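You operate a simulated robot arm through the tools that you are given. There is no shell and no other tool. Be economical: measure what you need, move in short steps, check, and stop when the job is done.

The job below is to be done with a simulated two-armed robot. You get a single attempt, and the scene is never put back.

## Task
Put the teal-striped wipe on the top of the deep bench away on the top of the pillar shelf. Put the tag marked "Seconds" from the wide shelf of the store rack on the shelf under the film deck and the tag marked "Free" on the top shelf of the store rack. Stack the sleeve pack that says "Corn" from the top of the tile table on top of the sleeve pack marked "Peas". Put the teal tag labelled "Heavy" from the top of the tile table on top of the core there and the teal tag marked "Light" on the middle shelf of the tall cabinet. Do these in any order.

Only the result counts: the job must be done as asked and must still hold three seconds after the hand-in. Knocking over, shifting, dropping, spilling or breaking anything else fails it.

## Robot
Two 7-joint arms with fingered hands on one trunk, on a base that drives. Base frame: it is fixed to the floor where the robot stands at the start and does not move with it; the origin is under the middle of the robot, x ahead of it, y to its left, z up; the surface under the hand at the start is at about z = 0.75. Lengths are in m, angles in degrees, forces in N, time in s.
The left shoulder is at the start at [0.042, 0.163, 1.061], the right one opposite. Places, roughly: core (6x6x15 cm) [0.2, 7.1, 0.8]; middle shelf of the tall cabinet [-0.7, 7.1, 0.8]; shelf under the film deck [-4.2, 4.6, 0.4]; sleeve pack [0, 7, 0.75]; tag [-6.25, 7, 0.75]; teal tag [0.25, 7, 0.75]; teal-striped wipe (9x6x3 cm) [0.9, 0, 0.8]; top of the pillar shelf [-3.1, -1.9, 0.7]; top shelf of the store rack (87x21 cm) [-6.56, 7.3, 1.46]. Payload 4 kg a hand.
The TCP of each hand is the grasp point between the finger pads, 0.036 m short of the fingertips. In the tool frame z runs along the fingers and y along their closing line. The gripper opens to 0.124 m. The gripper's body begins 0.042 m behind the TCP. The gripper is a hand of 4 fingers: y runs from the thumb to the fingers, the wrist lies at [-0.015, -0.099, -0.189] in the tool frame, and closing takes about 1.5 s.
Orientation is told as [roll, pitch, yaw] about the base's x, y, z axes, in that order, counted from this pose: with the fingers straight down and the wrist toward the robot, the tool's x, y and z point along [0, 1, 0], [1, 0, 0] and [0, 0, -1] of the base frame.

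## Interface
- The arms move only by the tool play_rows. It takes "left_plan", "right_plan" or both (then of equal length, played together; a hand with none holds still); each is text: rows parted by semicolons, each of 7 numbers parted by spaces: the finger opening in m, from 0 to 0.124, then the shift along the tool's x, y, z in units of 30 mm (1.0 is 30 mm), then the turn, a rotation vector about the tool's x, y, z in units of 6 degrees (1.0 is 6 degrees). In form: fingers x y z rx ry rz; .... A call has 1 to 10 rows; each row shifts and turns the commanded pose from where the row before left it, along the tool's axes as they then stand. A call with a number of a shift or a turn outside -1 to 1 is refused whole. A row lasts 0.2 s, in which the tool goes at most 0.05 m and 8.6 degrees; a call with a longer step from one row to the next is refused whole, and so is a gripper value outside its range. Where a pose cannot be reached the arm comes as near as it can. A force on the tool above 40 N (or 10 N above the force at the start of the call, whichever is more), or a blocked arm, ends the call early, and 0.2 s more pass. The fingers move at their own pace (about 0.045 m/s each) and stop on an object; they squeeze with about 31 N. The grip force told is the motor's: it shows also when the fingers shut on nothing. Time passes only in rows, and 0.2 s behind the last, so rows that do not move let the fingers close. It gives the time, the measured TCP pose, the force on the tool (base axes), the opening and the grip force at its end, in the units of the frame above (readings bear some noise), with the torque about the TCP (base axes, N m) and any sound that the robot's microphone picked up.
- Cameras (640 x 400 px; columns grow to the right, rows downward): "scene" is now at [0.1525, 0.0117, 1.3045]; the picture's right is [-0.02, -1.00, 0.00], its down [-0.41, 0.01, -0.91] and it looks along [0.91, -0.02, -0.41] (base axes); focal length 268 px, centre (320, 200). "left" rides on the left gripper at [-0.075, -0.086, -0.123] in its tool frame; the picture's right is [-0.70, -0.34, 0.63], its down [0.64, -0.68, 0.35] and it looks along [0.32, 0.65, 0.69] (tool axes); focal length 275 px, centre (320, 200). "right" rides on the right gripper at [0.075, -0.086, -0.123] in its tool frame; the picture's right is [-0.70, 0.34, -0.63], its down [-0.64, -0.68, 0.35] and it looks along [-0.32, 0.65, 0.69] (tool axes); focal length 275 px, centre (320, 200). There is no depth. A picture from a camera that has moved, and an enlarged one, comes with that camera's place and axes in the base frame and with its lens. The place of the scene camera against the robot may be out by one fixed shift of up to 0.018 m in any direction.
- snapshot(camera): a new picture of that camera. No time passes.
- lift_body(by): slides the trunk up (or, below 0, down) by that many m; the arms and the scene camera ride with it, the base frame stays. It gives what a move gives, with no picture.
- roll_base(legs): drives the robot by 1 to 6 legs, each [ahead, left, turn to the left] in m, m and degrees, along the robot's own axes; the way and the turn of a leg run together, so that a leg with both is an arc; at most 1.5 m and 180 degrees a leg. The arms and the cameras ride along, it lands a little off, and it stops where it bumps. It gives what a move gives.
- set_grasp(shape, hand): the hand has 4 fingers and takes this shape, open, in about a second: jaw (thumb against the fingers, like two jaws); tri (thumb and two fingers); tip (a fingertip pinch); poke (one finger out to press); point (the index stretched); flat (the hand flat); cup (the hand cupped); fist (a fist). The gripper value then closes the fingers along that shape, each until it touches; the sizes above hold for jaw. It gives what a move gives, with no picture.
- pan_tilt(pan, tilt): turns the head with the scene camera to pan (to the left, within 86 degrees either way) and tilt (down, from -29 to 69), counted from straight ahead of the robot. It gives what a move gives.
- zoom(camera, box): a new picture of the part [left, top, right, bottom] of that camera's present view, enlarged. No time passes.
- close_job(): hands the job in; it is judged then, once.

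Go step by step. Nothing tells you exact positions but the pictures and the camera data: compare them with the known pose of the tool, close in by small moves and look again before you grip or let go. The budget is 186 turns and 166 pictures, counting those below and the enlarged ones. Unless the task says otherwise, let go and move clear before handing in.

The tools are called after "Emit:" by a JSON object that holds its "api" and its "payload". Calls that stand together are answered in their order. play_rows: Moves the arms, as the interface text tells. Its arguments: {"type":"object","properties":{"left_plan":{"type":"string"},"right_plan":{"type":"string"}},"required":[]} The other tools are called the same way: lift_body (by) slides the trunk up or down; set_grasp (shape, hand) gives the hand a shape; roll_base (legs) drives the base; pan_tilt (pan, tilt) turns the head that bears the scene camera; snapshot (camera) takes a picture; zoom (camera, box) takes an enlarged picture of a part of a camera's view; close_job () hands the job in.

At the start:

```text
t: 0.0
left_eef_pos: [0.8163, 0.3585, 1.0178]
left_tcp_rot: [0.0, 0.0, 0.0]
left_force: [-0.9, 0.3, -0.1]
left_wrist_torque: [0.0, -0.02, 0.01]
left_finger_gap: 0.1237
left_grip_force: 0.0
left_shape: jaw
right_eef_pos: [0.6504, -0.3298, 0.9516]
right_tcp_rot: [0.1, 0.0, 0.0]
right_force: [0.1, -0.6, 1.1]
right_wrist_torque: [0.0, 0.04, -0.02]
right_finger_gap: 0.1236
right_grip_force: 0.1
right_shape: jaw
trunk travel left (down, up): [-0.225, 0.253]
robot x, y, heading: [0.0006, 0.0023, -0.1]
head pan, tilt: [-1.1, 15.3]
```

scene: 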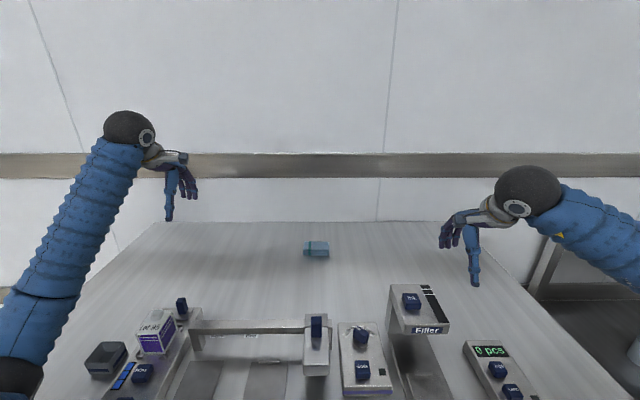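
right: 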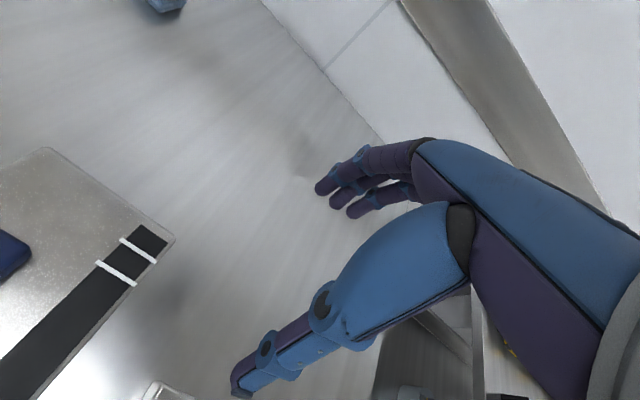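
left: 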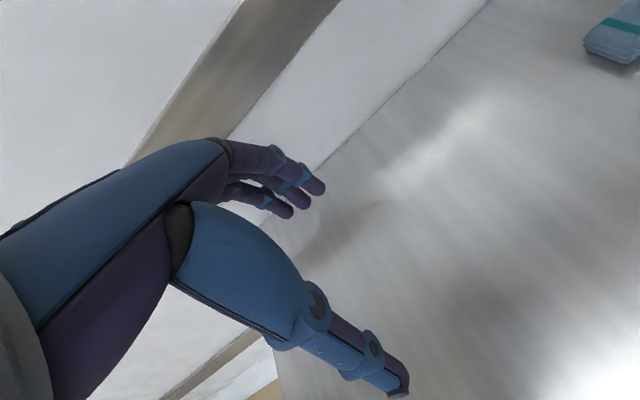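

I see the wipe near [0.92, 0, 0.77] on the deep bench. I zoom in to get its position and orientation.

Emit:
{"api": "zoom", "payload": {"camera": "scene", "box": [270, 215, 370, 277]}}

Emit:
{"api": "zoom", "payload": {"camera": "left", "box": [540, 0, 640, 80]}}

```text
6.40 times, centred on (320, 246) of scene
camera zoom: at [0.1525, 0.0117, 1.3045], right [-0.02, -1.0, 0.0], down [-0.41, 0.01, -0.91], along [0.91, -0.02, -0.41], focal length 1715 px, centre (320, -94)
```

zoom: 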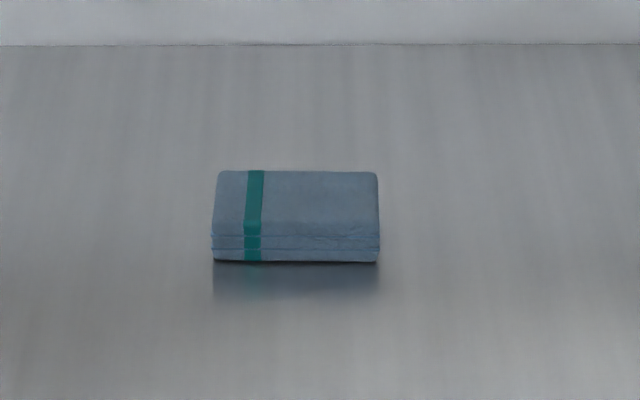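

```text
5.00 times, centred on (590, 40) of left
camera zoom: at [0.7297, 0.284, 1.1421], right [-0.34, -0.7, -0.63], down [-0.68, 0.64, -0.35], along [0.65, 0.32, -0.69], focal length 1376 px, centre (-1030, 1000)
```

zoom: 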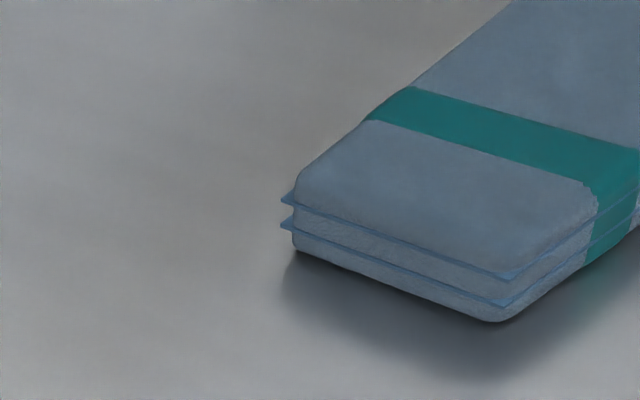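

The wrist camera puts the wipe at about [0.951, -0.010], long side along y; the scene camera seems about 2 cm off in y. I turn the robot a bit to the right so that the left arm reaches comfortably.

Emit:
{"api": "roll_base", "payload": {"legs": [[0, 0, -18]]}}

Emit:
{"api": "snapshot", "payload": {"camera": "left"}}

Emit:
{"api": "snapshot", "payload": {"camera": "scene"}}

```text
t: 1.4
left_eef_pos: [0.8797, 0.1476, 1.0342]
left_tcp_rot: [0.3, -1.1, -15.3]
left_force: [-0.4, -1.0, 0.1]
left_wrist_torque: [0.0, -0.02, -0.01]
left_finger_gap: 0.1237
left_grip_force: 0.0
left_shape: jaw
right_eef_pos: [0.5254, -0.4843, 0.9646]
right_tcp_rot: [-0.3, -0.7, -16.4]
right_force: [-2.1, -1.3, 1.3]
right_wrist_torque: [0.06, -0.15, 0.03]
right_finger_gap: 0.1238
right_grip_force: 0.0
right_shape: jaw
trunk travel left (down, up): [-0.225, 0.253]
robot x, y, heading: [0.0062, 0.0074, -16.5]
head pan, tilt: [-1.1, 15.3]
```

```text
160 pictures are left
camera left: at [0.7744, 0.0983, 1.1553], right [-0.5, -0.58, -0.64], down [-0.48, 0.8, -0.35], along [0.72, 0.13, -0.68], focal length 275 px, centre (320, 200)
```

left: 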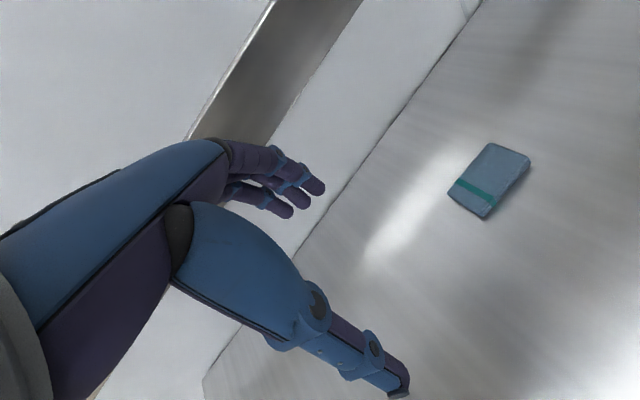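

```text
159 pictures are left
camera scene: at [0.136, -0.0104, 1.308], right [-0.3, -0.95, 0.01], down [-0.38, 0.11, -0.92], along [0.87, -0.28, -0.4], focal length 268 px, centre (320, 200)
```

scene: 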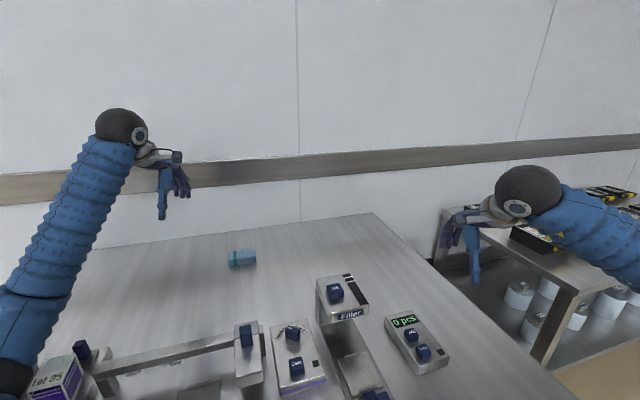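

The wipe is in view of the left hand. I move the left hand to a point above it, square with the wipe.

Emit:
{"api": "play_rows", "payload": {"left_plan": "0.124 -0.875 0.687 0.56 0 0 0;0.124 -0.875 0.687 0.56 0 0 0;0.124 -0.875 0.687 0.56 0 0 0;0.124 -0.875 0.687 0.56 0 0 0;0.124 -0.875 0.687 0.56 0 0 0;0.124 0 0 0 0 0 -0.9;0.124 0 0 0 0 0 -0.9;0.124 0 0 0 0 0 -0.9;0.124 0 0 0 0 0 0"}}

Emit:
{"api": "snapshot", "payload": {"camera": "left"}}

```text
t: 3.6
left_eef_pos: [0.9856, 0.2565, 0.9547]
left_tcp_rot: [1.0, -1.9, 13.6]
left_force: [-0.3, 0.6, -0.8]
left_wrist_torque: [-0.12, -0.03, -0.03]
left_finger_gap: 0.124
left_grip_force: 0.0
left_shape: jaw
right_eef_pos: [0.6703, -0.3066, 0.95]
right_tcp_rot: [0.3, -0.1, -4.2]
right_force: [-0.1, 0.0, 0.9]
right_wrist_torque: [-0.09, -0.04, 0.0]
right_finger_gap: 0.1238
right_grip_force: 0.1
right_shape: jaw
trunk travel left (down, up): [-0.225, 0.253]
robot x, y, heading: [0.0508, 0.0741, -4.2]
head pan, tilt: [-1.1, 15.3]
stopped in row 9 (left hand): the arm was blocked; the commanded pose is now the measured one
```

```text
158 pictures are left
camera left: at [0.9155, 0.1613, 1.0743], right [-0.15, -0.74, -0.66], down [-0.8, 0.48, -0.36], along [0.58, 0.48, -0.67], focal length 275 px, centre (320, 200)
```

left: 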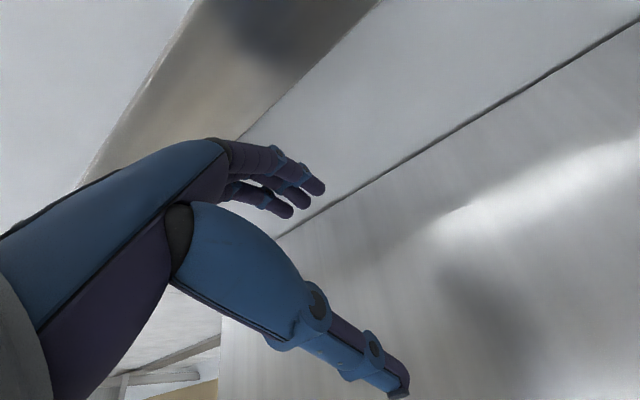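

The base itself has turned back to -4° and the arm reports blocked; something is off. I look at the scene.

Emit:
{"api": "snapshot", "payload": {"camera": "scene"}}

Emit:
{"api": "play_rows", "payload": {"left_plan": "0.124 0 0 0 0 0 0"}}

```text
157 pictures are left
camera scene: at [0.1983, 0.0737, 1.3027], right [-0.1, -1.0, 0.0], down [-0.41, 0.04, -0.91], along [0.91, -0.09, -0.41], focal length 268 px, centre (320, 200)
```

scene: 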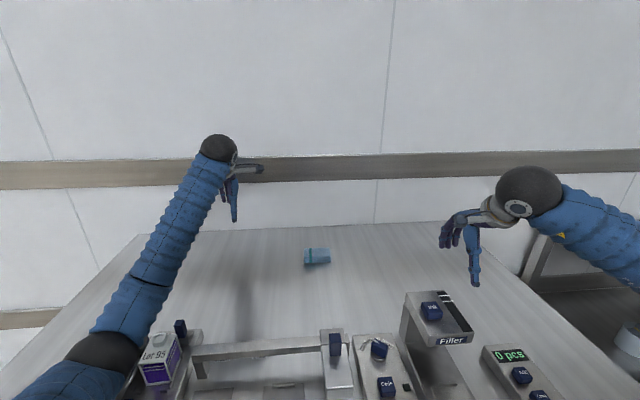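

```text
t: 4.0
left_eef_pos: [0.9845, 0.2542, 0.9531]
left_tcp_rot: [0.9, -1.6, 13.2]
left_force: [0.1, 0.3, 1.0]
left_wrist_torque: [-0.02, -0.03, -0.03]
left_finger_gap: 0.1236
left_grip_force: 0.0
left_shape: jaw
right_eef_pos: [0.6662, -0.3058, 0.9532]
right_tcp_rot: [0.2, -0.3, -4.6]
right_force: [-0.7, 0.4, 0.0]
right_wrist_torque: [-0.04, -0.01, -0.02]
right_finger_gap: 0.1241
right_grip_force: 0.1
right_shape: jaw
trunk travel left (down, up): [-0.225, 0.253]
robot x, y, heading: [0.0471, 0.0752, -4.7]
head pan, tilt: [-1.1, 15.3]
```

Emit:
{"api": "zoom", "payload": {"camera": "scene", "box": [0, 280, 240, 400]}}

Emit:
{"api": "pan_tilt", "payload": {"pan": 20, "tilt": 50}}

Emit:
{"api": "snapshot", "payload": {"camera": "scene"}}

```text
2.67 times, centred on (120, 340) of scene
camera zoom: at [0.1952, 0.0787, 1.3049], right [-0.1, -0.99, 0.01], down [-0.4, 0.04, -0.91], along [0.91, -0.1, -0.41], focal length 715 px, centre (853, -173)
```

zoom: 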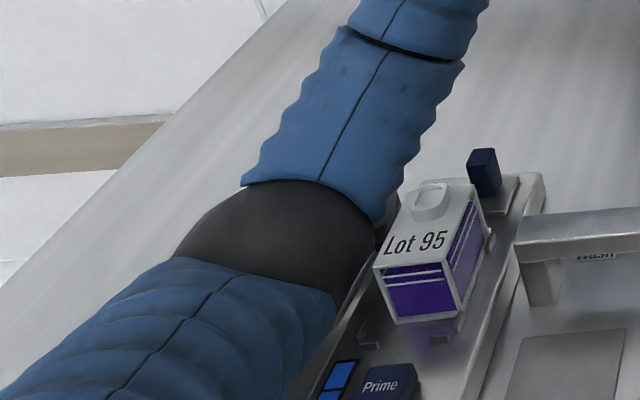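

```text
t: 5.0
left_eef_pos: [0.9847, 0.2556, 0.9517]
left_tcp_rot: [1.0, -1.5, 13.3]
left_force: [-0.2, -0.5, -0.2]
left_wrist_torque: [-0.03, -0.02, 0.01]
left_finger_gap: 0.1238
left_grip_force: 0.1
left_shape: jaw
right_eef_pos: [0.6661, -0.3077, 0.9536]
right_tcp_rot: [0.2, -0.2, -4.5]
right_force: [-0.3, -0.2, -0.2]
right_wrist_torque: [0.0, 0.0, 0.02]
right_finger_gap: 0.1241
right_grip_force: 0.1
right_shape: jaw
trunk travel left (down, up): [-0.225, 0.253]
robot x, y, heading: [0.0515, 0.0756, -4.7]
head pan, tilt: [20.0, 50.0]
```

```text
155 pictures are left
camera scene: at [0.1695, 0.1076, 1.2557], right [0.26, -0.96, -0.05], down [-0.83, -0.19, -0.53], along [0.5, 0.18, -0.85], focal length 268 px, centre (320, 200)
```

scene: 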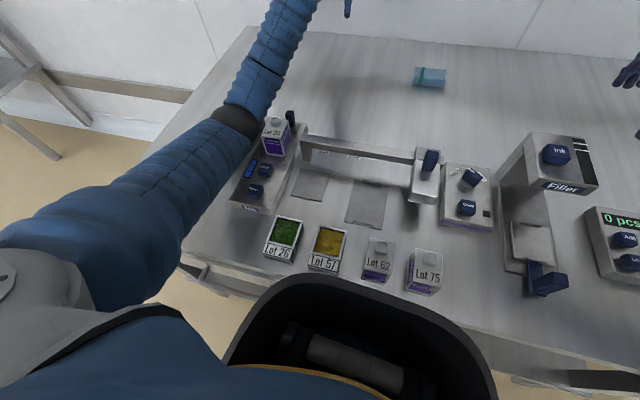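

The left elbow is low and leaning against the Lot 95 press. I lift the trunk straight up to free it, then look again.

Emit:
{"api": "lift_body", "payload": {"by": 0.15}}

Emit:
{"api": "snapshot", "payload": {"camera": "scene"}}

```text
t: 6.8
left_eef_pos: [0.9848, 0.2485, 1.0922]
left_tcp_rot: [1.2, -0.9, 13.1]
left_force: [-0.3, -0.3, 0.5]
left_wrist_torque: [-0.03, 0.01, -0.04]
left_finger_gap: 0.1238
left_grip_force: 0.1
left_shape: jaw
right_eef_pos: [0.6675, -0.3096, 1.1016]
right_tcp_rot: [0.4, -0.1, -4.6]
right_force: [0.3, -0.7, -0.3]
right_wrist_torque: [-0.04, -0.02, -0.01]
right_finger_gap: 0.1241
right_grip_force: 0.1
right_shape: jaw
trunk travel left (down, up): [-0.375, 0.103]
robot x, y, heading: [0.0465, 0.075, -4.6]
head pan, tilt: [20.0, 50.0]
```

```text
154 pictures are left
camera scene: at [0.1217, 0.1086, 1.4207], right [0.26, -0.96, -0.01], down [-0.76, -0.2, -0.62], along [0.6, 0.17, -0.78], focal length 268 px, centre (320, 200)
```

scene: 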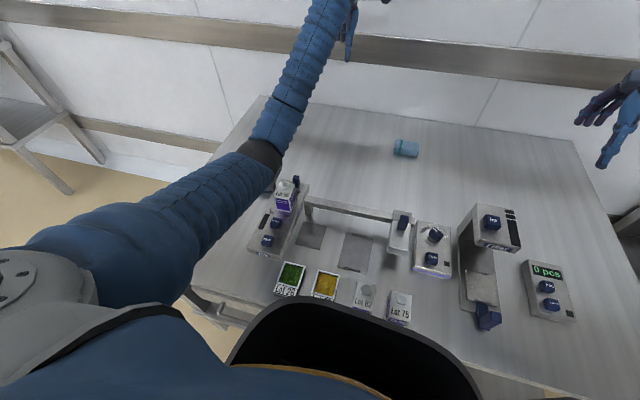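

Emit:
{"api": "roll_base", "payload": {"legs": [[0, 0, -14]]}}

Emit:
{"api": "snapshot", "payload": {"camera": "scene"}}

```text
t: 8.0
left_eef_pos: [0.9992, 0.0151, 1.0947]
left_tcp_rot: [1.2, -1.0, -0.9]
left_force: [0.0, -0.2, 0.4]
left_wrist_torque: [-0.03, -0.04, 0.01]
left_finger_gap: 0.1239
left_grip_force: 0.0
left_shape: jaw
right_eef_pos: [0.5547, -0.4498, 1.1018]
right_tcp_rot: [0.2, -0.1, -18.7]
right_force: [0.1, 0.5, 0.9]
right_wrist_torque: [-0.01, -0.03, -0.01]
right_finger_gap: 0.1237
right_grip_force: 0.1
right_shape: jaw
trunk travel left (down, up): [-0.375, 0.103]
robot x, y, heading: [0.0512, 0.079, -18.9]
head pan, tilt: [20.0, 50.0]
```

```text
153 pictures are left
camera scene: at [0.1234, 0.0896, 1.4208], right [0.02, -1.0, -0.01], down [-0.78, -0.01, -0.62], along [0.62, 0.02, -0.78], focal length 268 px, centre (320, 200)
```

scene: 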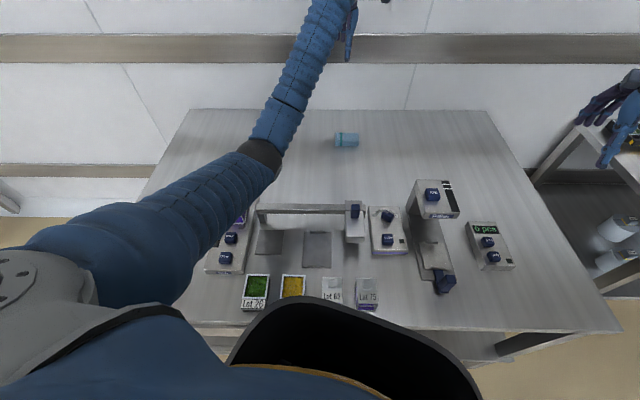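

The hand is now near the wipe, well above. I take a left picture.

Emit:
{"api": "snapshot", "payload": {"camera": "left"}}

```text
152 pictures are left
camera left: at [0.909, -0.0616, 1.2158], right [-0.34, -0.68, -0.65], down [-0.66, 0.66, -0.35], along [0.67, 0.32, -0.67], focal length 275 px, centre (320, 200)
```

left: 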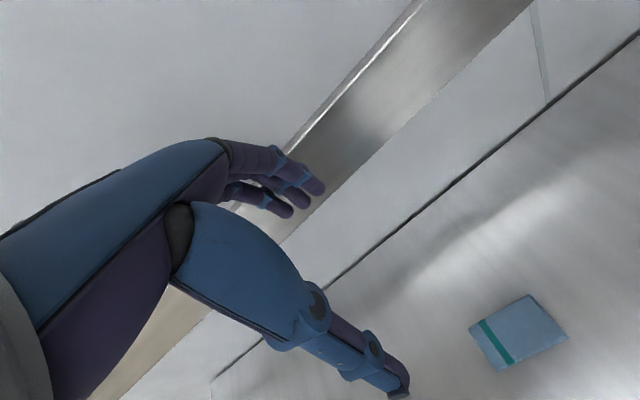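

Emit:
{"api": "play_rows", "payload": {"left_plan": "0.124 -0.3 -0.6 0.8 0 0 0;0.124 -0.3 -0.6 0.8 0 0 0;0.124 -0.3 -0.6 0.8 0 0 0;0.124 0 0 0.9 0 0 0;0.124 0 0 0.9 0 0 0;0.124 0 0 0.9 0 0 0;0.124 0 0 0.9 0 0 0;0.124 0 0 0 0 0 0"}}

Emit:
{"api": "snapshot", "payload": {"camera": "left"}}

Emit:
{"api": "snapshot", "payload": {"camera": "scene"}}

```text
t: 9.8
left_eef_pos: [0.9504, -0.0067, 0.9137]
left_tcp_rot: [1.1, -1.1, -1.1]
left_force: [-0.8, 0.4, 0.0]
left_wrist_torque: [0.0, -0.01, 0.0]
left_finger_gap: 0.1237
left_grip_force: 0.0
left_shape: jaw
right_eef_pos: [0.5549, -0.4481, 1.1008]
right_tcp_rot: [0.3, -0.2, -18.9]
right_force: [-0.6, -0.1, 0.4]
right_wrist_torque: [0.0, 0.02, -0.02]
right_finger_gap: 0.1241
right_grip_force: 0.1
right_shape: jaw
trunk travel left (down, up): [-0.375, 0.103]
robot x, y, heading: [0.0494, 0.0751, -19.0]
head pan, tilt: [20.0, 50.0]
```

```text
151 pictures are left
camera left: at [0.8589, -0.0825, 1.0342], right [-0.34, -0.68, -0.65], down [-0.66, 0.66, -0.35], along [0.67, 0.32, -0.67], focal length 275 px, centre (320, 200)
```

left: 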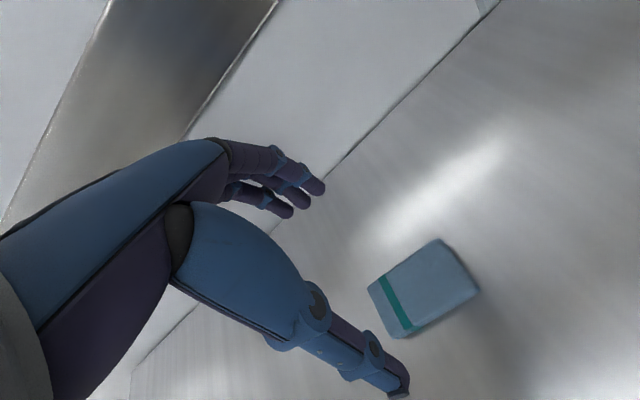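

```text
150 pictures are left
camera scene: at [0.1237, 0.0901, 1.4208], right [0.02, -1.0, -0.01], down [-0.78, -0.01, -0.62], along [0.62, 0.02, -0.78], focal length 268 px, centre (320, 200)
```

scene: 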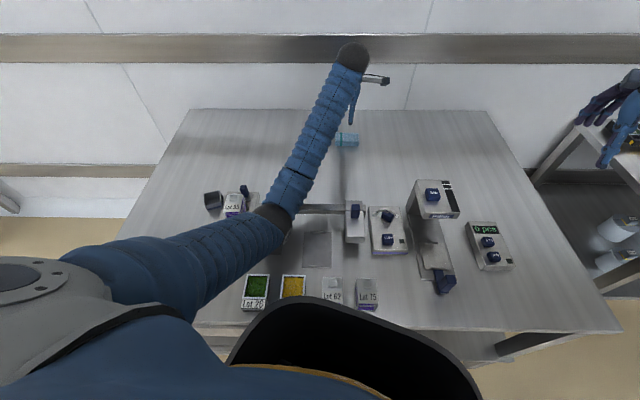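

Emit:
{"api": "zoom", "payload": {"camera": "scene", "box": [180, 170, 280, 232]}}

```text
6.40 times, centred on (230, 201) of scene
camera zoom: at [0.1237, 0.0901, 1.4208], right [0.02, -1.0, -0.01], down [-0.78, -0.01, -0.62], along [0.62, 0.02, -0.78], focal length 1715 px, centre (896, 194)
```

zoom: 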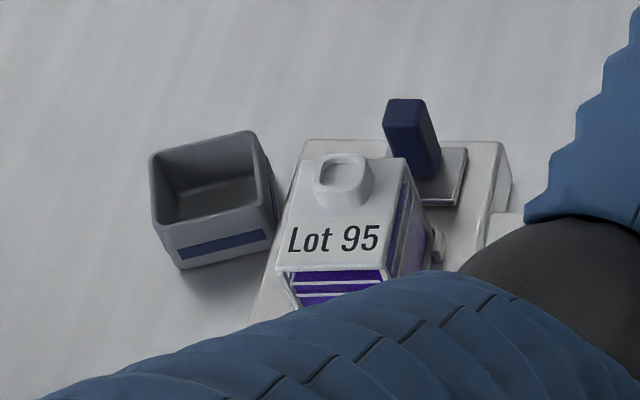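

My elbow shoved the small grey bin beside the Lot 95 press about 9 cm; I will put it back later. First I raise the trunk to keep the elbow clear while I pick up the wipe.

Emit:
{"api": "lift_body", "payload": {"by": 0.1}}

Emit:
{"api": "play_rows", "payload": {"left_plan": "0.124 -0.1 -0.1 0.9 0 0 0;0.124 0 0 0.9 0 0 0;0.124 0 0 0.9 0 0 0;0.124 0 0 0.9 0 0 0;0.124 0 0 0.9 0 0 0;0.124 0 0 0 0 0 0"}}

Emit:
{"api": "snapshot", "payload": {"camera": "left"}}

Emit:
{"api": "snapshot", "payload": {"camera": "scene"}}

```text
t: 11.1
left_eef_pos: [0.948, -0.0086, 1.0129]
left_tcp_rot: [1.1, -0.9, -1.2]
left_force: [0.1, 0.1, -0.6]
left_wrist_torque: [0.0, 0.02, 0.01]
left_finger_gap: 0.124
left_grip_force: 0.0
left_shape: jaw
right_eef_pos: [0.554, -0.4499, 1.2012]
right_tcp_rot: [0.4, -0.1, -18.7]
right_force: [0.3, 0.8, -0.5]
right_wrist_torque: [-0.02, -0.03, 0.03]
right_finger_gap: 0.1241
right_grip_force: 0.0
right_shape: jaw
trunk travel left (down, up): [-0.475, 0.003]
robot x, y, heading: [0.0495, 0.0738, -19.0]
head pan, tilt: [20.0, 50.0]
```

```text
t: 12.5
left_eef_pos: [0.9474, -0.0092, 0.8772]
left_tcp_rot: [1.1, -1.1, -1.2]
left_force: [0.1, -0.2, 0.3]
left_wrist_torque: [0.0, -0.01, 0.01]
left_finger_gap: 0.1238
left_grip_force: 0.0
left_shape: jaw
right_eef_pos: [0.556, -0.4493, 1.2016]
right_tcp_rot: [0.2, -0.1, -18.8]
right_force: [0.1, 0.0, -0.4]
right_wrist_torque: [0.0, 0.01, 0.0]
right_finger_gap: 0.1241
right_grip_force: 0.2
right_shape: jaw
trunk travel left (down, up): [-0.475, 0.003]
robot x, y, heading: [0.0492, 0.0775, -19.1]
head pan, tilt: [20.0, 50.0]
```

```text
148 pictures are left
camera left: at [0.8569, -0.0849, 0.9985], right [-0.34, -0.68, -0.65], down [-0.66, 0.66, -0.35], along [0.67, 0.32, -0.67], focal length 275 px, centre (320, 200)
```

left: 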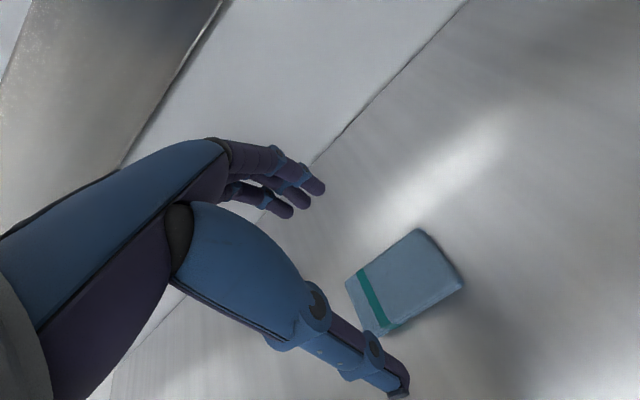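

```text
147 pictures are left
camera scene: at [0.1132, 0.0936, 1.5234], right [0.02, -1.0, 0.0], down [-0.77, -0.01, -0.64], along [0.64, 0.01, -0.77], focal length 268 px, centre (320, 200)
```

scene: 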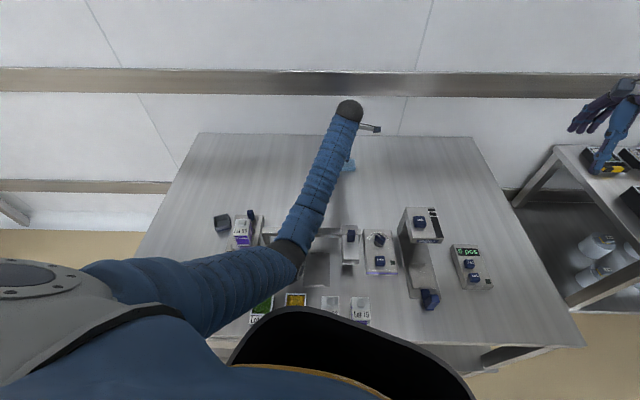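

Emit:
{"api": "play_rows", "payload": {"left_plan": "0.124 -0.2 -0.13 0.9 0 0 0;0.124 0 0 0.9 0 0 0;0.124 0 0 0.75 0 0 0;0.124 0 0 0 0 0 0"}}

Emit:
{"api": "snapshot", "payload": {"camera": "left"}}

```text
t: 13.5
left_eef_pos: [0.9471, -0.0136, 0.8001]
left_tcp_rot: [1.0, -1.0, -1.1]
left_force: [-0.5, 0.2, -0.5]
left_wrist_torque: [0.0, 0.0, -0.01]
left_finger_gap: 0.1239
left_grip_force: 0.2
left_shape: jaw
right_eef_pos: [0.5541, -0.4494, 1.2018]
right_tcp_rot: [0.3, -0.1, -18.8]
right_force: [0.1, -0.2, 0.3]
right_wrist_torque: [-0.01, 0.02, -0.03]
right_finger_gap: 0.1242
right_grip_force: 0.1
right_shape: jaw
trunk travel left (down, up): [-0.475, 0.003]
robot x, y, heading: [0.0503, 0.0773, -18.9]
head pan, tilt: [20.0, 50.0]
```

```text
146 pictures are left
camera left: at [0.8564, -0.0887, 0.9221], right [-0.34, -0.68, -0.65], down [-0.66, 0.66, -0.35], along [0.67, 0.32, -0.67], focal length 275 px, centre (320, 200)
```

left: 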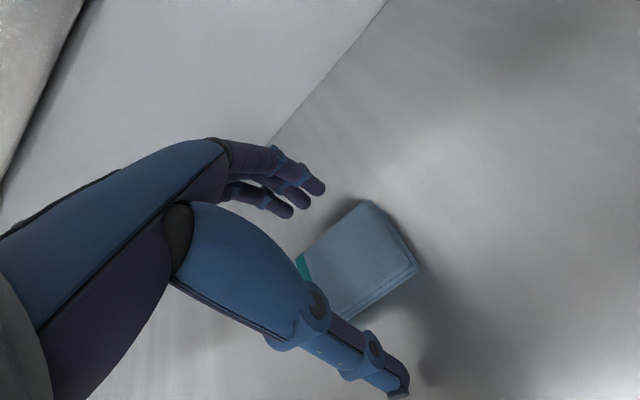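

Emit:
{"api": "play_rows", "payload": {"left_plan": "0.124 -0.35 -0.2 0.2 0 0 0;0.124 0 0 0.15 0 0 0;0.124 0 0 0 0 0 0"}}

Emit:
{"api": "snapshot", "payload": {"camera": "left"}}

```text
t: 14.3
left_eef_pos: [0.9417, -0.0227, 0.7902]
left_tcp_rot: [1.2, -1.1, -1.2]
left_force: [0.8, 0.1, 0.4]
left_wrist_torque: [-0.02, 0.02, -0.02]
left_finger_gap: 0.1238
left_grip_force: 0.1
left_shape: jaw
right_eef_pos: [0.5544, -0.4483, 1.2022]
right_tcp_rot: [0.4, 0.0, -18.8]
right_force: [0.0, 0.2, -0.1]
right_wrist_torque: [0.02, -0.01, -0.01]
right_finger_gap: 0.124
right_grip_force: 0.1
right_shape: jaw
trunk travel left (down, up): [-0.475, 0.003]
robot x, y, heading: [0.0465, 0.0783, -18.7]
head pan, tilt: [20.0, 50.0]
```

```text
145 pictures are left
camera left: at [0.8501, -0.0987, 0.912], right [-0.34, -0.68, -0.65], down [-0.66, 0.66, -0.34], along [0.67, 0.32, -0.67], focal length 275 px, centre (320, 200)
```

left: 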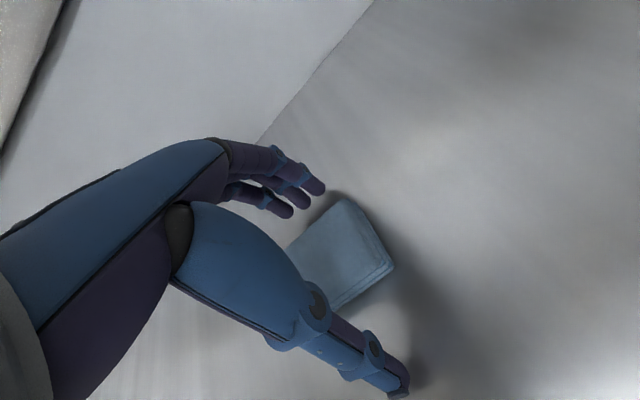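

The wipe lies between thumb and fingers. I close the hand.

Emit:
{"api": "play_rows", "payload": {"left_plan": "0.03 0 0 0 0 0 0;0.03 0 0 0 0 0 0;0.03 0 0 0 0 0 0;0.03 0 0 0 0 0 0;0.03 0 0 0 0 0 0;0.03 0 0 0 0 0 0;0.03 0 0 0 0 0 0;0.03 0 0 0 0 0 0"}}

Emit:
{"api": "snapshot", "payload": {"camera": "left"}}

```text
t: 16.1
left_eef_pos: [0.9398, -0.0241, 0.791]
left_tcp_rot: [1.1, -1.2, -1.0]
left_force: [-1.3, -0.6, 4.3]
left_wrist_torque: [-0.01, -0.09, -0.07]
left_finger_gap: 0.0596
left_grip_force: 30.7
left_shape: jaw
right_eef_pos: [0.5559, -0.4495, 1.202]
right_tcp_rot: [0.2, -0.1, -18.8]
right_force: [1.5, 0.2, 0.5]
right_wrist_torque: [0.01, -0.02, 0.01]
right_finger_gap: 0.124
right_grip_force: 0.0
right_shape: jaw
trunk travel left (down, up): [-0.475, 0.003]
robot x, y, heading: [0.0483, 0.0762, -19.0]
head pan, tilt: [20.0, 50.0]
```

```text
144 pictures are left
camera left: at [0.8499, -0.0987, 0.9126], right [-0.34, -0.68, -0.65], down [-0.66, 0.66, -0.35], along [0.67, 0.32, -0.67], focal length 275 px, centre (320, 200)
```

left: 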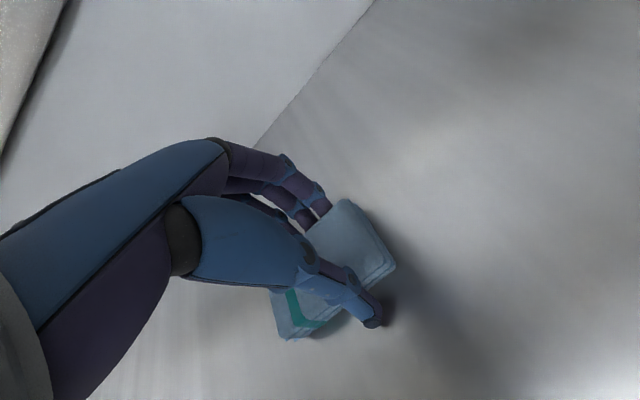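

Gripped. I lift it straight up.

Emit:
{"api": "play_rows", "payload": {"left_plan": "0.03 0 0 -0.8 0 0 0;0.03 0 0 -0.9 0 0 0;0.03 0 0 -0.9 0 0 0;0.03 0 0 -0.9 0 0 0;0.03 0 0 -0.9 0 0 0;0.03 0 0 -0.9 0 0 0;0.03 0 0 -0.9 0 0 0;0.03 0 0 -0.9 0 0 0;0.03 0 0 -0.9 0 0 0;0.03 0 0 -0.9 0 0 0"}}

Emit:
{"api": "snapshot", "payload": {"camera": "left"}}

Emit:
{"api": "snapshot", "payload": {"camera": "scene"}}

```text
t: 18.3
left_eef_pos: [0.9361, -0.0306, 1.0566]
left_tcp_rot: [1.1, -1.0, -1.1]
left_force: [-0.4, -0.3, -0.5]
left_wrist_torque: [0.0, 0.03, 0.01]
left_finger_gap: 0.0594
left_grip_force: 31.3
left_shape: jaw
right_eef_pos: [0.5562, -0.4496, 1.2017]
right_tcp_rot: [0.4, -0.2, -18.8]
right_force: [0.1, -0.2, 0.5]
right_wrist_torque: [0.01, 0.02, 0.02]
right_finger_gap: 0.1239
right_grip_force: 0.1
right_shape: jaw
trunk travel left (down, up): [-0.475, 0.003]
robot x, y, heading: [0.0471, 0.0722, -18.8]
head pan, tilt: [20.0, 50.0]
```

```text
143 pictures are left
camera left: at [0.8447, -0.1053, 1.1782], right [-0.34, -0.68, -0.65], down [-0.66, 0.66, -0.34], along [0.67, 0.32, -0.67], focal length 275 px, centre (320, 200)
```

left: 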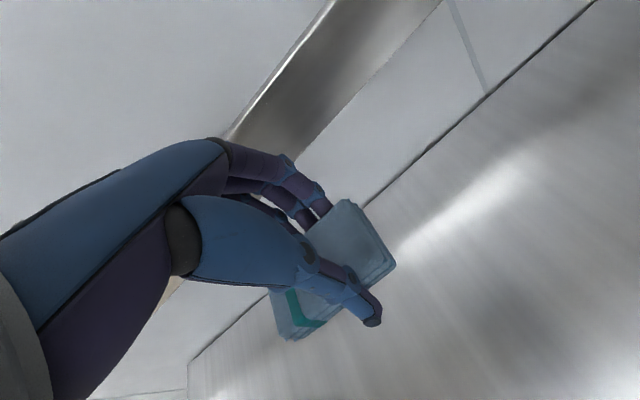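

```text
142 pictures are left
camera scene: at [0.1132, 0.0935, 1.5234], right [0.02, -1.0, 0.0], down [-0.77, -0.01, -0.64], along [0.64, 0.01, -0.77], focal length 268 px, centre (320, 200)
```

scene: 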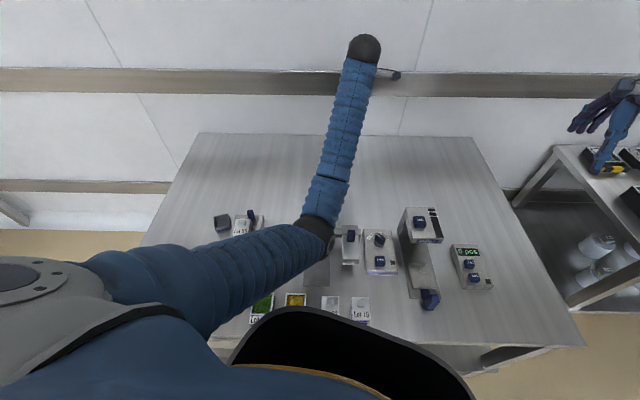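

Now I turn left so that the right hand can reach the shifted bin and restore it.

Emit:
{"api": "roll_base", "payload": {"legs": [[0, 0, 68]]}}

Emit:
{"api": "pan_tilt", "payload": {"pan": -20, "tilt": 50}}

Emit:
{"api": "snapshot", "payload": {"camera": "scene"}}

Emit:
{"api": "snapshot", "payload": {"camera": "right"}}

```text
t: 21.7
left_eef_pos: [0.4832, 0.8574, 1.0558]
left_tcp_rot: [1.1, -1.0, 66.6]
left_force: [-0.5, -0.5, 0.2]
left_wrist_torque: [0.01, -0.02, 0.02]
left_finger_gap: 0.0591
left_grip_force: 30.8
left_shape: jaw
right_eef_pos: [0.7254, 0.3465, 1.2002]
right_tcp_rot: [0.4, -0.1, 48.9]
right_force: [-0.1, 0.4, -0.1]
right_wrist_torque: [-0.02, -0.02, 0.0]
right_finger_gap: 0.1242
right_grip_force: 0.1
right_shape: jaw
trunk travel left (down, up): [-0.475, 0.003]
robot x, y, heading: [0.0483, 0.0742, 48.8]
head pan, tilt: [20.0, 50.0]
```

```text
t: 22.8
left_eef_pos: [0.4819, 0.8566, 1.0572]
left_tcp_rot: [1.0, -1.0, 66.7]
left_force: [0.3, 0.1, -0.1]
left_wrist_torque: [0.0, 0.04, -0.01]
left_finger_gap: 0.059
left_grip_force: 31.2
left_shape: jaw
right_eef_pos: [0.7255, 0.3463, 1.2005]
right_tcp_rot: [0.3, -0.2, 48.9]
right_force: [0.7, 0.1, -0.3]
right_wrist_torque: [-0.01, 0.01, -0.02]
right_finger_gap: 0.124
right_grip_force: 0.0
right_shape: jaw
trunk travel left (down, up): [-0.475, 0.003]
robot x, y, heading: [0.0496, 0.0744, 48.8]
head pan, tilt: [-20.0, 50.0]
```

```text
141 pictures are left
camera scene: at [0.1069, 0.1193, 1.5233], right [0.48, -0.88, 0.0], down [-0.67, -0.37, -0.64], along [0.56, 0.31, -0.77], focal length 268 px, centre (320, 200)
```

scene: 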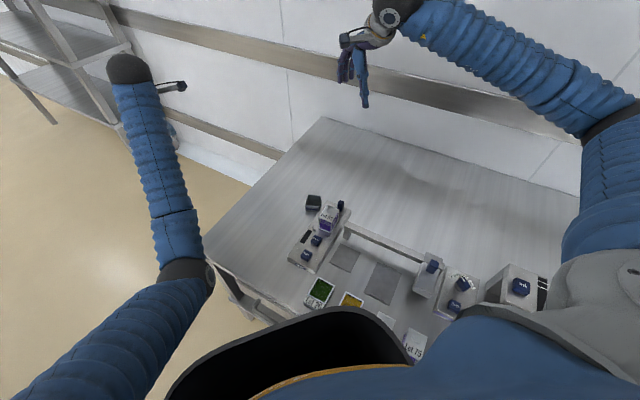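

```text
140 pictures are left
camera right: at [0.6135, 0.3308, 1.3242], right [0.75, -0.21, 0.63], down [0.04, -0.94, -0.35], along [0.66, 0.29, -0.69], focal length 275 px, centre (320, 200)
```

right: 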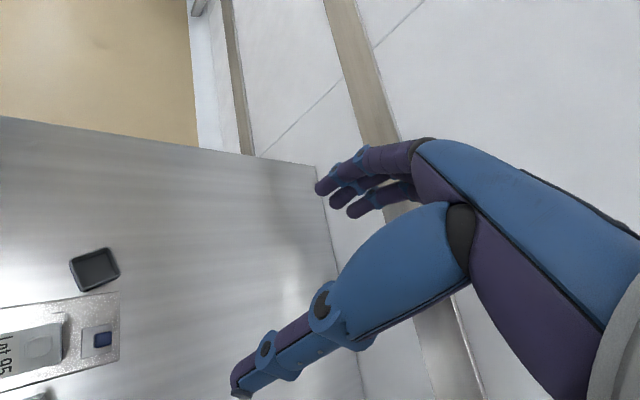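

The bin is at about (.637,.425), turned about 23°; it originally stood near (.54,.44). I bring the right hand above it.

Emit:
{"api": "play_rows", "payload": {"right_plan": "0.124 0.708 0.03 0.9 0 0 0;0.124 0.708 0.03 0.9 0 0 0;0.124 0.708 0.03 0.9 0 0 0;0.124 0.708 0.03 0.9 0 0 0;0.124 0.708 0.03 0.9 0 0 0;0.124 0.708 0.03 0.9 0 0 0;0.124 0 0 0.3 0 0 1;0.124 0 0 0.3 0 0 1;0.124 0 0 0.3 0 0 1;0.124 0 0 0.3 0 0 1"}}

Emit:
{"api": "snapshot", "payload": {"camera": "right"}}

Emit:
{"api": "snapshot", "payload": {"camera": "scene"}}

```text
t: 25.0
left_eef_pos: [0.4816, 0.858, 1.0556]
left_tcp_rot: [1.1, -1.0, 66.5]
left_force: [0.4, 0.8, -0.3]
left_wrist_torque: [0.01, 0.0, 0.0]
left_finger_gap: 0.059
left_grip_force: 31.0
left_shape: jaw
right_eef_pos: [0.6333, 0.4359, 1.0039]
right_tcp_rot: [0.4, -0.1, 24.8]
right_force: [-0.1, -0.1, 0.5]
right_wrist_torque: [0.0, -0.01, 0.02]
right_finger_gap: 0.1238
right_grip_force: 0.0
right_shape: jaw
trunk travel left (down, up): [-0.475, 0.003]
robot x, y, heading: [0.0474, 0.0775, 49.0]
head pan, tilt: [-20.0, 50.0]
```

```text
139 pictures are left
camera right: at [0.5245, 0.4681, 1.1269], right [0.6, -0.49, 0.63], down [-0.35, -0.87, -0.35], along [0.72, -0.01, -0.69], focal length 275 px, centre (320, 200)
```

right: 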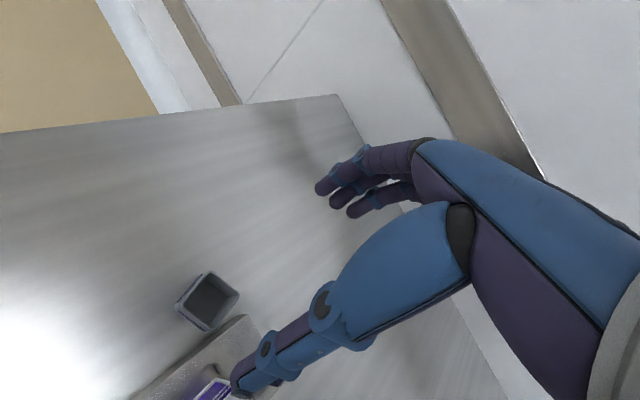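

```text
138 pictures are left
camera scene: at [0.1069, 0.1196, 1.5233], right [0.48, -0.88, 0.0], down [-0.67, -0.37, -0.64], along [0.56, 0.31, -0.77], focal length 268 px, centre (320, 200)
```

scene: 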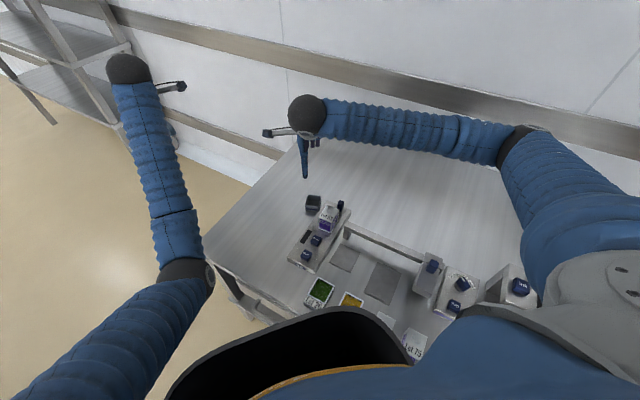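

Emit:
{"api": "play_rows", "payload": {"right_plan": "0.124 0 0 0.9 0 0 0;0.124 0 0 0.9 0 0 0;0.124 0 0 0.9 0 0 0;0.124 0 0 0.9 0 0 0;0.124 0 0 0.9 0 0 0;0.124 0 0 0 0 0 0"}}

Emit:
{"api": "snapshot", "payload": {"camera": "right"}}

Emit:
{"api": "zoom", "payload": {"camera": "scene", "box": [240, 130, 400, 230]}}

```text
t: 26.4
left_eef_pos: [0.4829, 0.8574, 1.0564]
left_tcp_rot: [1.2, -1.0, 66.7]
left_force: [-0.5, -0.3, 0.0]
left_wrist_torque: [0.02, -0.01, 0.01]
left_finger_gap: 0.059
left_grip_force: 31.1
left_shape: jaw
right_eef_pos: [0.6319, 0.4368, 0.87]
right_tcp_rot: [0.2, 0.1, 24.9]
right_force: [-0.3, -0.2, -0.6]
right_wrist_torque: [0.04, -0.05, -0.01]
right_finger_gap: 0.124
right_grip_force: 0.1
right_shape: jaw
trunk travel left (down, up): [-0.475, 0.003]
robot x, y, heading: [0.0538, 0.0729, 48.8]
head pan, tilt: [-20.0, 50.0]
```

```text
137 pictures are left
camera right: at [0.523, 0.4685, 0.9936], right [0.6, -0.49, 0.63], down [-0.35, -0.87, -0.35], along [0.72, -0.01, -0.69], focal length 275 px, centre (320, 200)
```

right: 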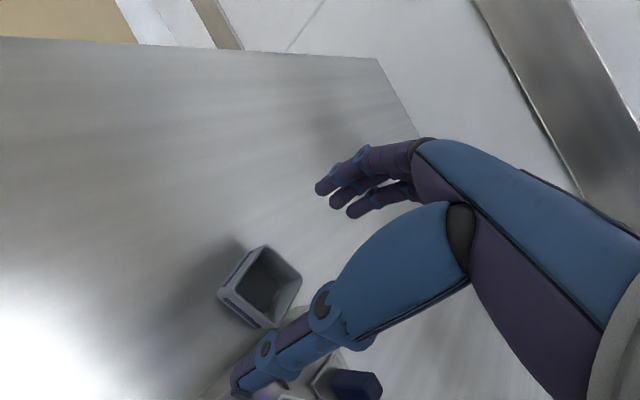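

```text
4.00 times, centred on (320, 180) of scene
camera zoom: at [0.1067, 0.1191, 1.5234], right [0.48, -0.88, 0.0], down [-0.67, -0.37, -0.64], along [0.56, 0.31, -0.77], focal length 1072 px, centre (320, 280)
```

zoom: 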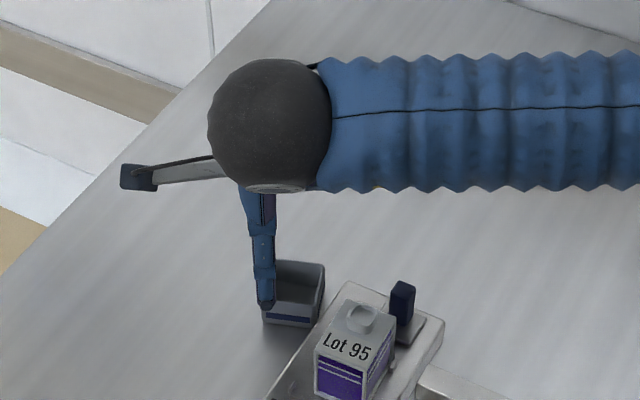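

Emit:
{"api": "play_rows", "payload": {"right_plan": "0.124 0 -0.2 0.95 0 0 0;0.124 0 0 0.95 0 0 0;0.03 0 0 0 0 0 0;0.03 0 0 0 0 0 0;0.03 0 0 0 0 0 0;0.03 0 0 0 0 0 0;0.03 0 0 0 0 0 0;0.03 0 0 0 0 0 0;0.03 0 0 0 0 0 0;0.03 0 0 0 0 0 0"}}

Emit:
{"api": "snapshot", "payload": {"camera": "right"}}

```text
t: 28.6
left_eef_pos: [0.4823, 0.8576, 1.0575]
left_tcp_rot: [1.0, -0.9, 66.6]
left_force: [-0.9, 0.3, 0.0]
left_wrist_torque: [0.01, 0.01, 0.0]
left_finger_gap: 0.0592
left_grip_force: 31.0
left_shape: jaw
right_eef_pos: [0.6268, 0.4344, 0.8126]
right_tcp_rot: [0.4, 0.0, 24.9]
right_force: [1.0, -0.4, 7.6]
right_wrist_torque: [-0.08, 0.04, 0.07]
right_finger_gap: 0.0469
right_grip_force: 30.7
right_shape: jaw
trunk travel left (down, up): [-0.475, 0.003]
robot x, y, heading: [0.0415, 0.0754, 48.6]
head pan, tilt: [-20.0, 50.0]
```

```text
135 pictures are left
camera right: at [0.5175, 0.4659, 0.9368], right [0.6, -0.49, 0.63], down [-0.35, -0.87, -0.35], along [0.72, -0.01, -0.69], focal length 275 px, centre (320, 200)
```

right: 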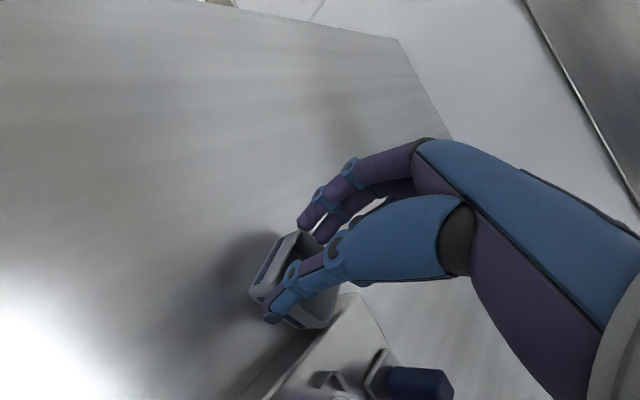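

Held. I lift a little, carry it back to where it stood, turn it back, and look before lowering.

Emit:
{"api": "play_rows", "payload": {"right_plan": "0.03 0 0 -0.8 0 0 0;0.03 0 0 -0.5 0 0 0;0.03 0.508 -0.83 0 0 0 0;0.03 0.508 -0.83 0 0 0 0;0.03 0.508 -0.83 0 0 0 0;0.03 0 0 0 0 0 0.83;0.03 0 0 0 0 0 0.83;0.03 0 0 0 0 0 0.83;0.03 0 0 0 0 0 0"}}

Emit:
{"api": "snapshot", "payload": {"camera": "right"}}

Emit:
{"api": "zoom", "payload": {"camera": "scene", "box": [240, 160, 400, 260]}}

```text
t: 30.6
left_eef_pos: [0.4819, 0.857, 1.0572]
left_tcp_rot: [1.1, -0.8, 66.6]
left_force: [0.4, 1.3, 0.6]
left_wrist_torque: [0.01, 0.03, -0.03]
left_finger_gap: 0.0592
left_grip_force: 30.8
left_shape: jaw
right_eef_pos: [0.54, 0.4424, 0.8517]
right_tcp_rot: [0.2, 0.1, 9.9]
right_force: [0.9, 0.6, -0.5]
right_wrist_torque: [0.03, 0.04, 0.01]
right_finger_gap: 0.0468
right_grip_force: 30.9
right_shape: jaw
trunk travel left (down, up): [-0.475, 0.003]
robot x, y, heading: [0.0488, 0.0744, 48.6]
head pan, tilt: [-20.0, 50.0]
```

```text
134 pictures are left
camera right: at [0.4439, 0.5015, 0.9749], right [0.45, -0.63, 0.63], down [-0.56, -0.75, -0.35], along [0.69, -0.2, -0.69], focal length 275 px, centre (320, 200)
```

right: 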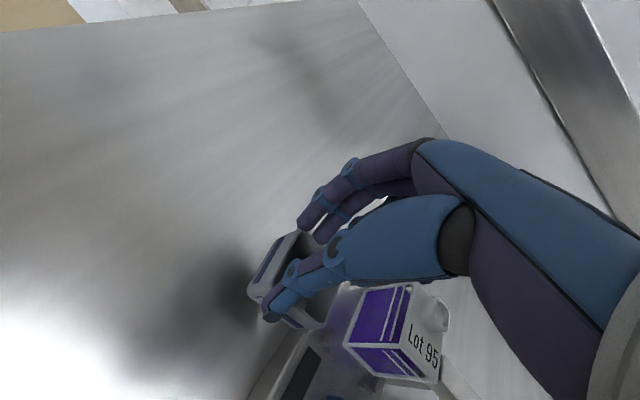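

```text
4.00 times, centred on (320, 210) of scene
camera zoom: at [0.107, 0.1189, 1.5233], right [0.48, -0.88, 0.0], down [-0.67, -0.37, -0.64], along [0.56, 0.31, -0.77], focal length 1072 px, centre (320, 160)
```

zoom: 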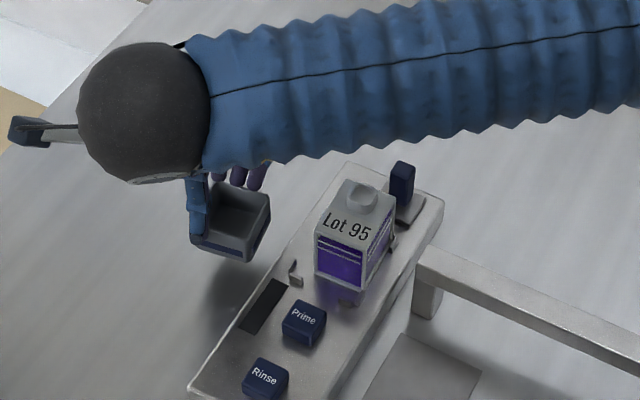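

Emit:
{"api": "play_rows", "payload": {"right_plan": "0.03 0 0 0.6 0 0 0;0.03 0 0 0.6 0 0 0;0.03 0 0 0.12 0 0 0;0.08 0 0 0 0 0 0;0.124 0 0 0 0 0 0;0.124 0 0 0 0 0 0;0.124 0 0 0 0 0 0;0.124 0 0 0 0 0 0;0.124 0 0 0 0 0 0;0.124 0 0 0 0 0 0"}}

Emit:
{"api": "snapshot", "payload": {"camera": "right"}}

```text
t: 32.8
left_eef_pos: [0.4828, 0.8581, 1.0572]
left_tcp_rot: [1.1, -1.0, 66.6]
left_force: [-0.3, -0.4, -1.0]
left_wrist_torque: [0.01, -0.01, 0.01]
left_finger_gap: 0.0589
left_grip_force: 31.0
left_shape: jaw
right_eef_pos: [0.541, 0.4427, 0.8116]
right_tcp_rot: [0.3, 0.1, 10.0]
right_force: [-0.8, -0.4, 0.5]
right_wrist_torque: [0.0, 0.0, -0.02]
right_finger_gap: 0.1236
right_grip_force: 0.0
right_shape: jaw
trunk travel left (down, up): [-0.475, 0.003]
robot x, y, heading: [0.0508, 0.0734, 49.0]
head pan, tilt: [-20.0, 50.0]
```

```text
132 pictures are left
camera right: at [0.4438, 0.502, 0.9352], right [0.45, -0.63, 0.63], down [-0.56, -0.75, -0.35], along [0.69, -0.2, -0.69], focal length 275 px, centre (320, 200)
```

right: 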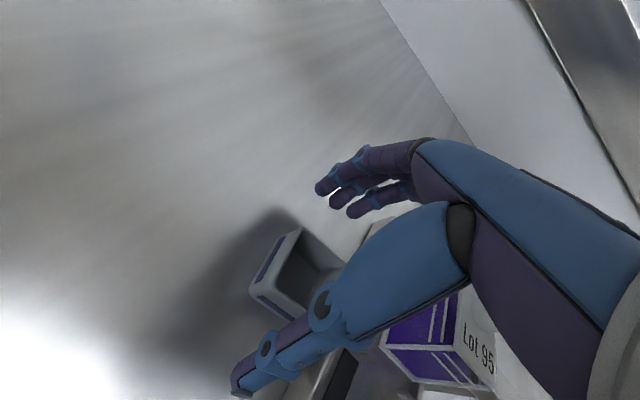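

Bin released upright. I raise the right hand straight up and the left hand too, then take the right hand back to its start stance.

Emit:
{"api": "play_rows", "payload": {"right_plan": "0.124 0 0 -0.9 0 0 0;0.124 0 0 -0.9 0 0 0;0.124 0 0 -0.9 0 0 0;0.124 0 0 -0.9 0 0 0;0.124 0 0 -0.9 0 0 0;0.124 0 0 -0.9 0 0 0;0.124 0 0 -0.9 0 0 0;0.124 0 0 -0.9 0 0 0;0.124 0 0 -0.9 0 0 0;0.124 0 0 -0.9 0 0 0", "left_plan": "0.03 0.5 -0.2 -0.7 0 0 0;0.03 0.5 -0.2 -0.7 0 0 0;0.03 0.5 -0.2 -0.7 0 0 0;0.03 0.5 -0.2 -0.7 0 0 0;0.03 0.5 -0.2 -0.7 0 0 0;0.03 0.5 -0.2 -0.7 0 0 0;0.03 0.5 -0.2 -0.7 0 0 0;0.03 0.5 -0.2 -0.7 0 0 0;0.03 0.5 -0.2 -0.7 0 0 0;0.03 0.5 -0.2 -0.7 0 0 0"}}

Emit:
{"api": "play_rows", "payload": {"right_plan": "0.124 -0.4 0.7 -0.4 0 0 -0.65;0.124 -0.4 0.7 -0.4 0 0 -0.65;0.124 -0.4 0.7 -0.4 0 0 -0.65;0.124 -0.4 0.7 -0.4 0 0 -0.65;0.124 -0.4 0.7 -0.4 0 0 -0.65;0.124 -0.4 0.5 -0.4 0 0 -0.65;0.124 -0.4 0.4 -0.4 0 0 -0.65;0.124 -0.4 0.2 -0.4 0 0 -0.65;0.124 -0.4 0 -0.4 0 0 -0.65;0.124 -0.4 0 -0.4 0 0 -0.65"}}

Emit:
{"api": "snapshot", "payload": {"camera": "scene"}}

```text
t: 35.0
left_eef_pos: [0.3229, 0.8554, 1.2694]
left_tcp_rot: [1.2, -0.9, 66.6]
left_force: [0.5, 0.2, -0.4]
left_wrist_torque: [0.07, 0.0, 0.0]
left_finger_gap: 0.0587
left_grip_force: 30.7
left_shape: jaw
right_eef_pos: [0.5413, 0.4399, 1.0824]
right_tcp_rot: [0.5, 0.2, 10.0]
right_force: [-0.3, -0.4, -0.2]
right_wrist_torque: [0.02, 0.03, 0.05]
right_finger_gap: 0.1238
right_grip_force: 0.1
right_shape: jaw
trunk travel left (down, up): [-0.475, 0.003]
robot x, y, heading: [0.0495, 0.0755, 48.7]
head pan, tilt: [-20.0, 50.0]
```

```text
t: 37.2
left_eef_pos: [0.3231, 0.8569, 1.2697]
left_tcp_rot: [1.1, -1.0, 66.5]
left_force: [0.5, 0.9, -0.1]
left_wrist_torque: [-0.02, -0.01, 0.0]
left_finger_gap: 0.0589
left_grip_force: 30.8
left_shape: jaw
right_eef_pos: [0.7229, 0.3857, 1.2005]
right_tcp_rot: [0.4, -0.1, 49.2]
right_force: [-0.3, 0.7, 0.1]
right_wrist_torque: [-0.01, 0.02, 0.02]
right_finger_gap: 0.1236
right_grip_force: 0.0
right_shape: jaw
trunk travel left (down, up): [-0.475, 0.003]
robot x, y, heading: [0.0452, 0.0734, 48.8]
head pan, tilt: [-20.0, 50.0]
```

```text
131 pictures are left
camera scene: at [0.107, 0.1185, 1.5233], right [0.48, -0.88, 0.0], down [-0.67, -0.37, -0.64], along [0.56, 0.31, -0.77], focal length 268 px, centre (320, 200)
```

scene: 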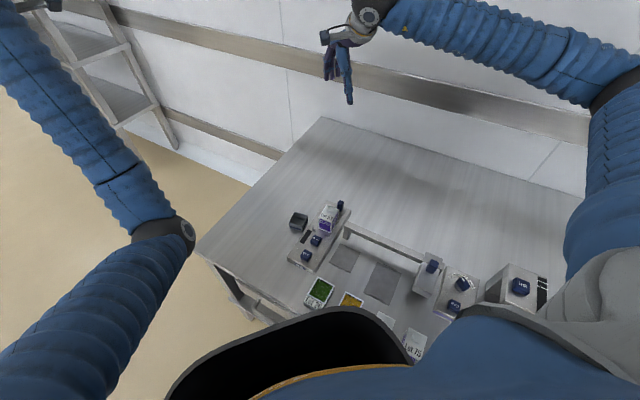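

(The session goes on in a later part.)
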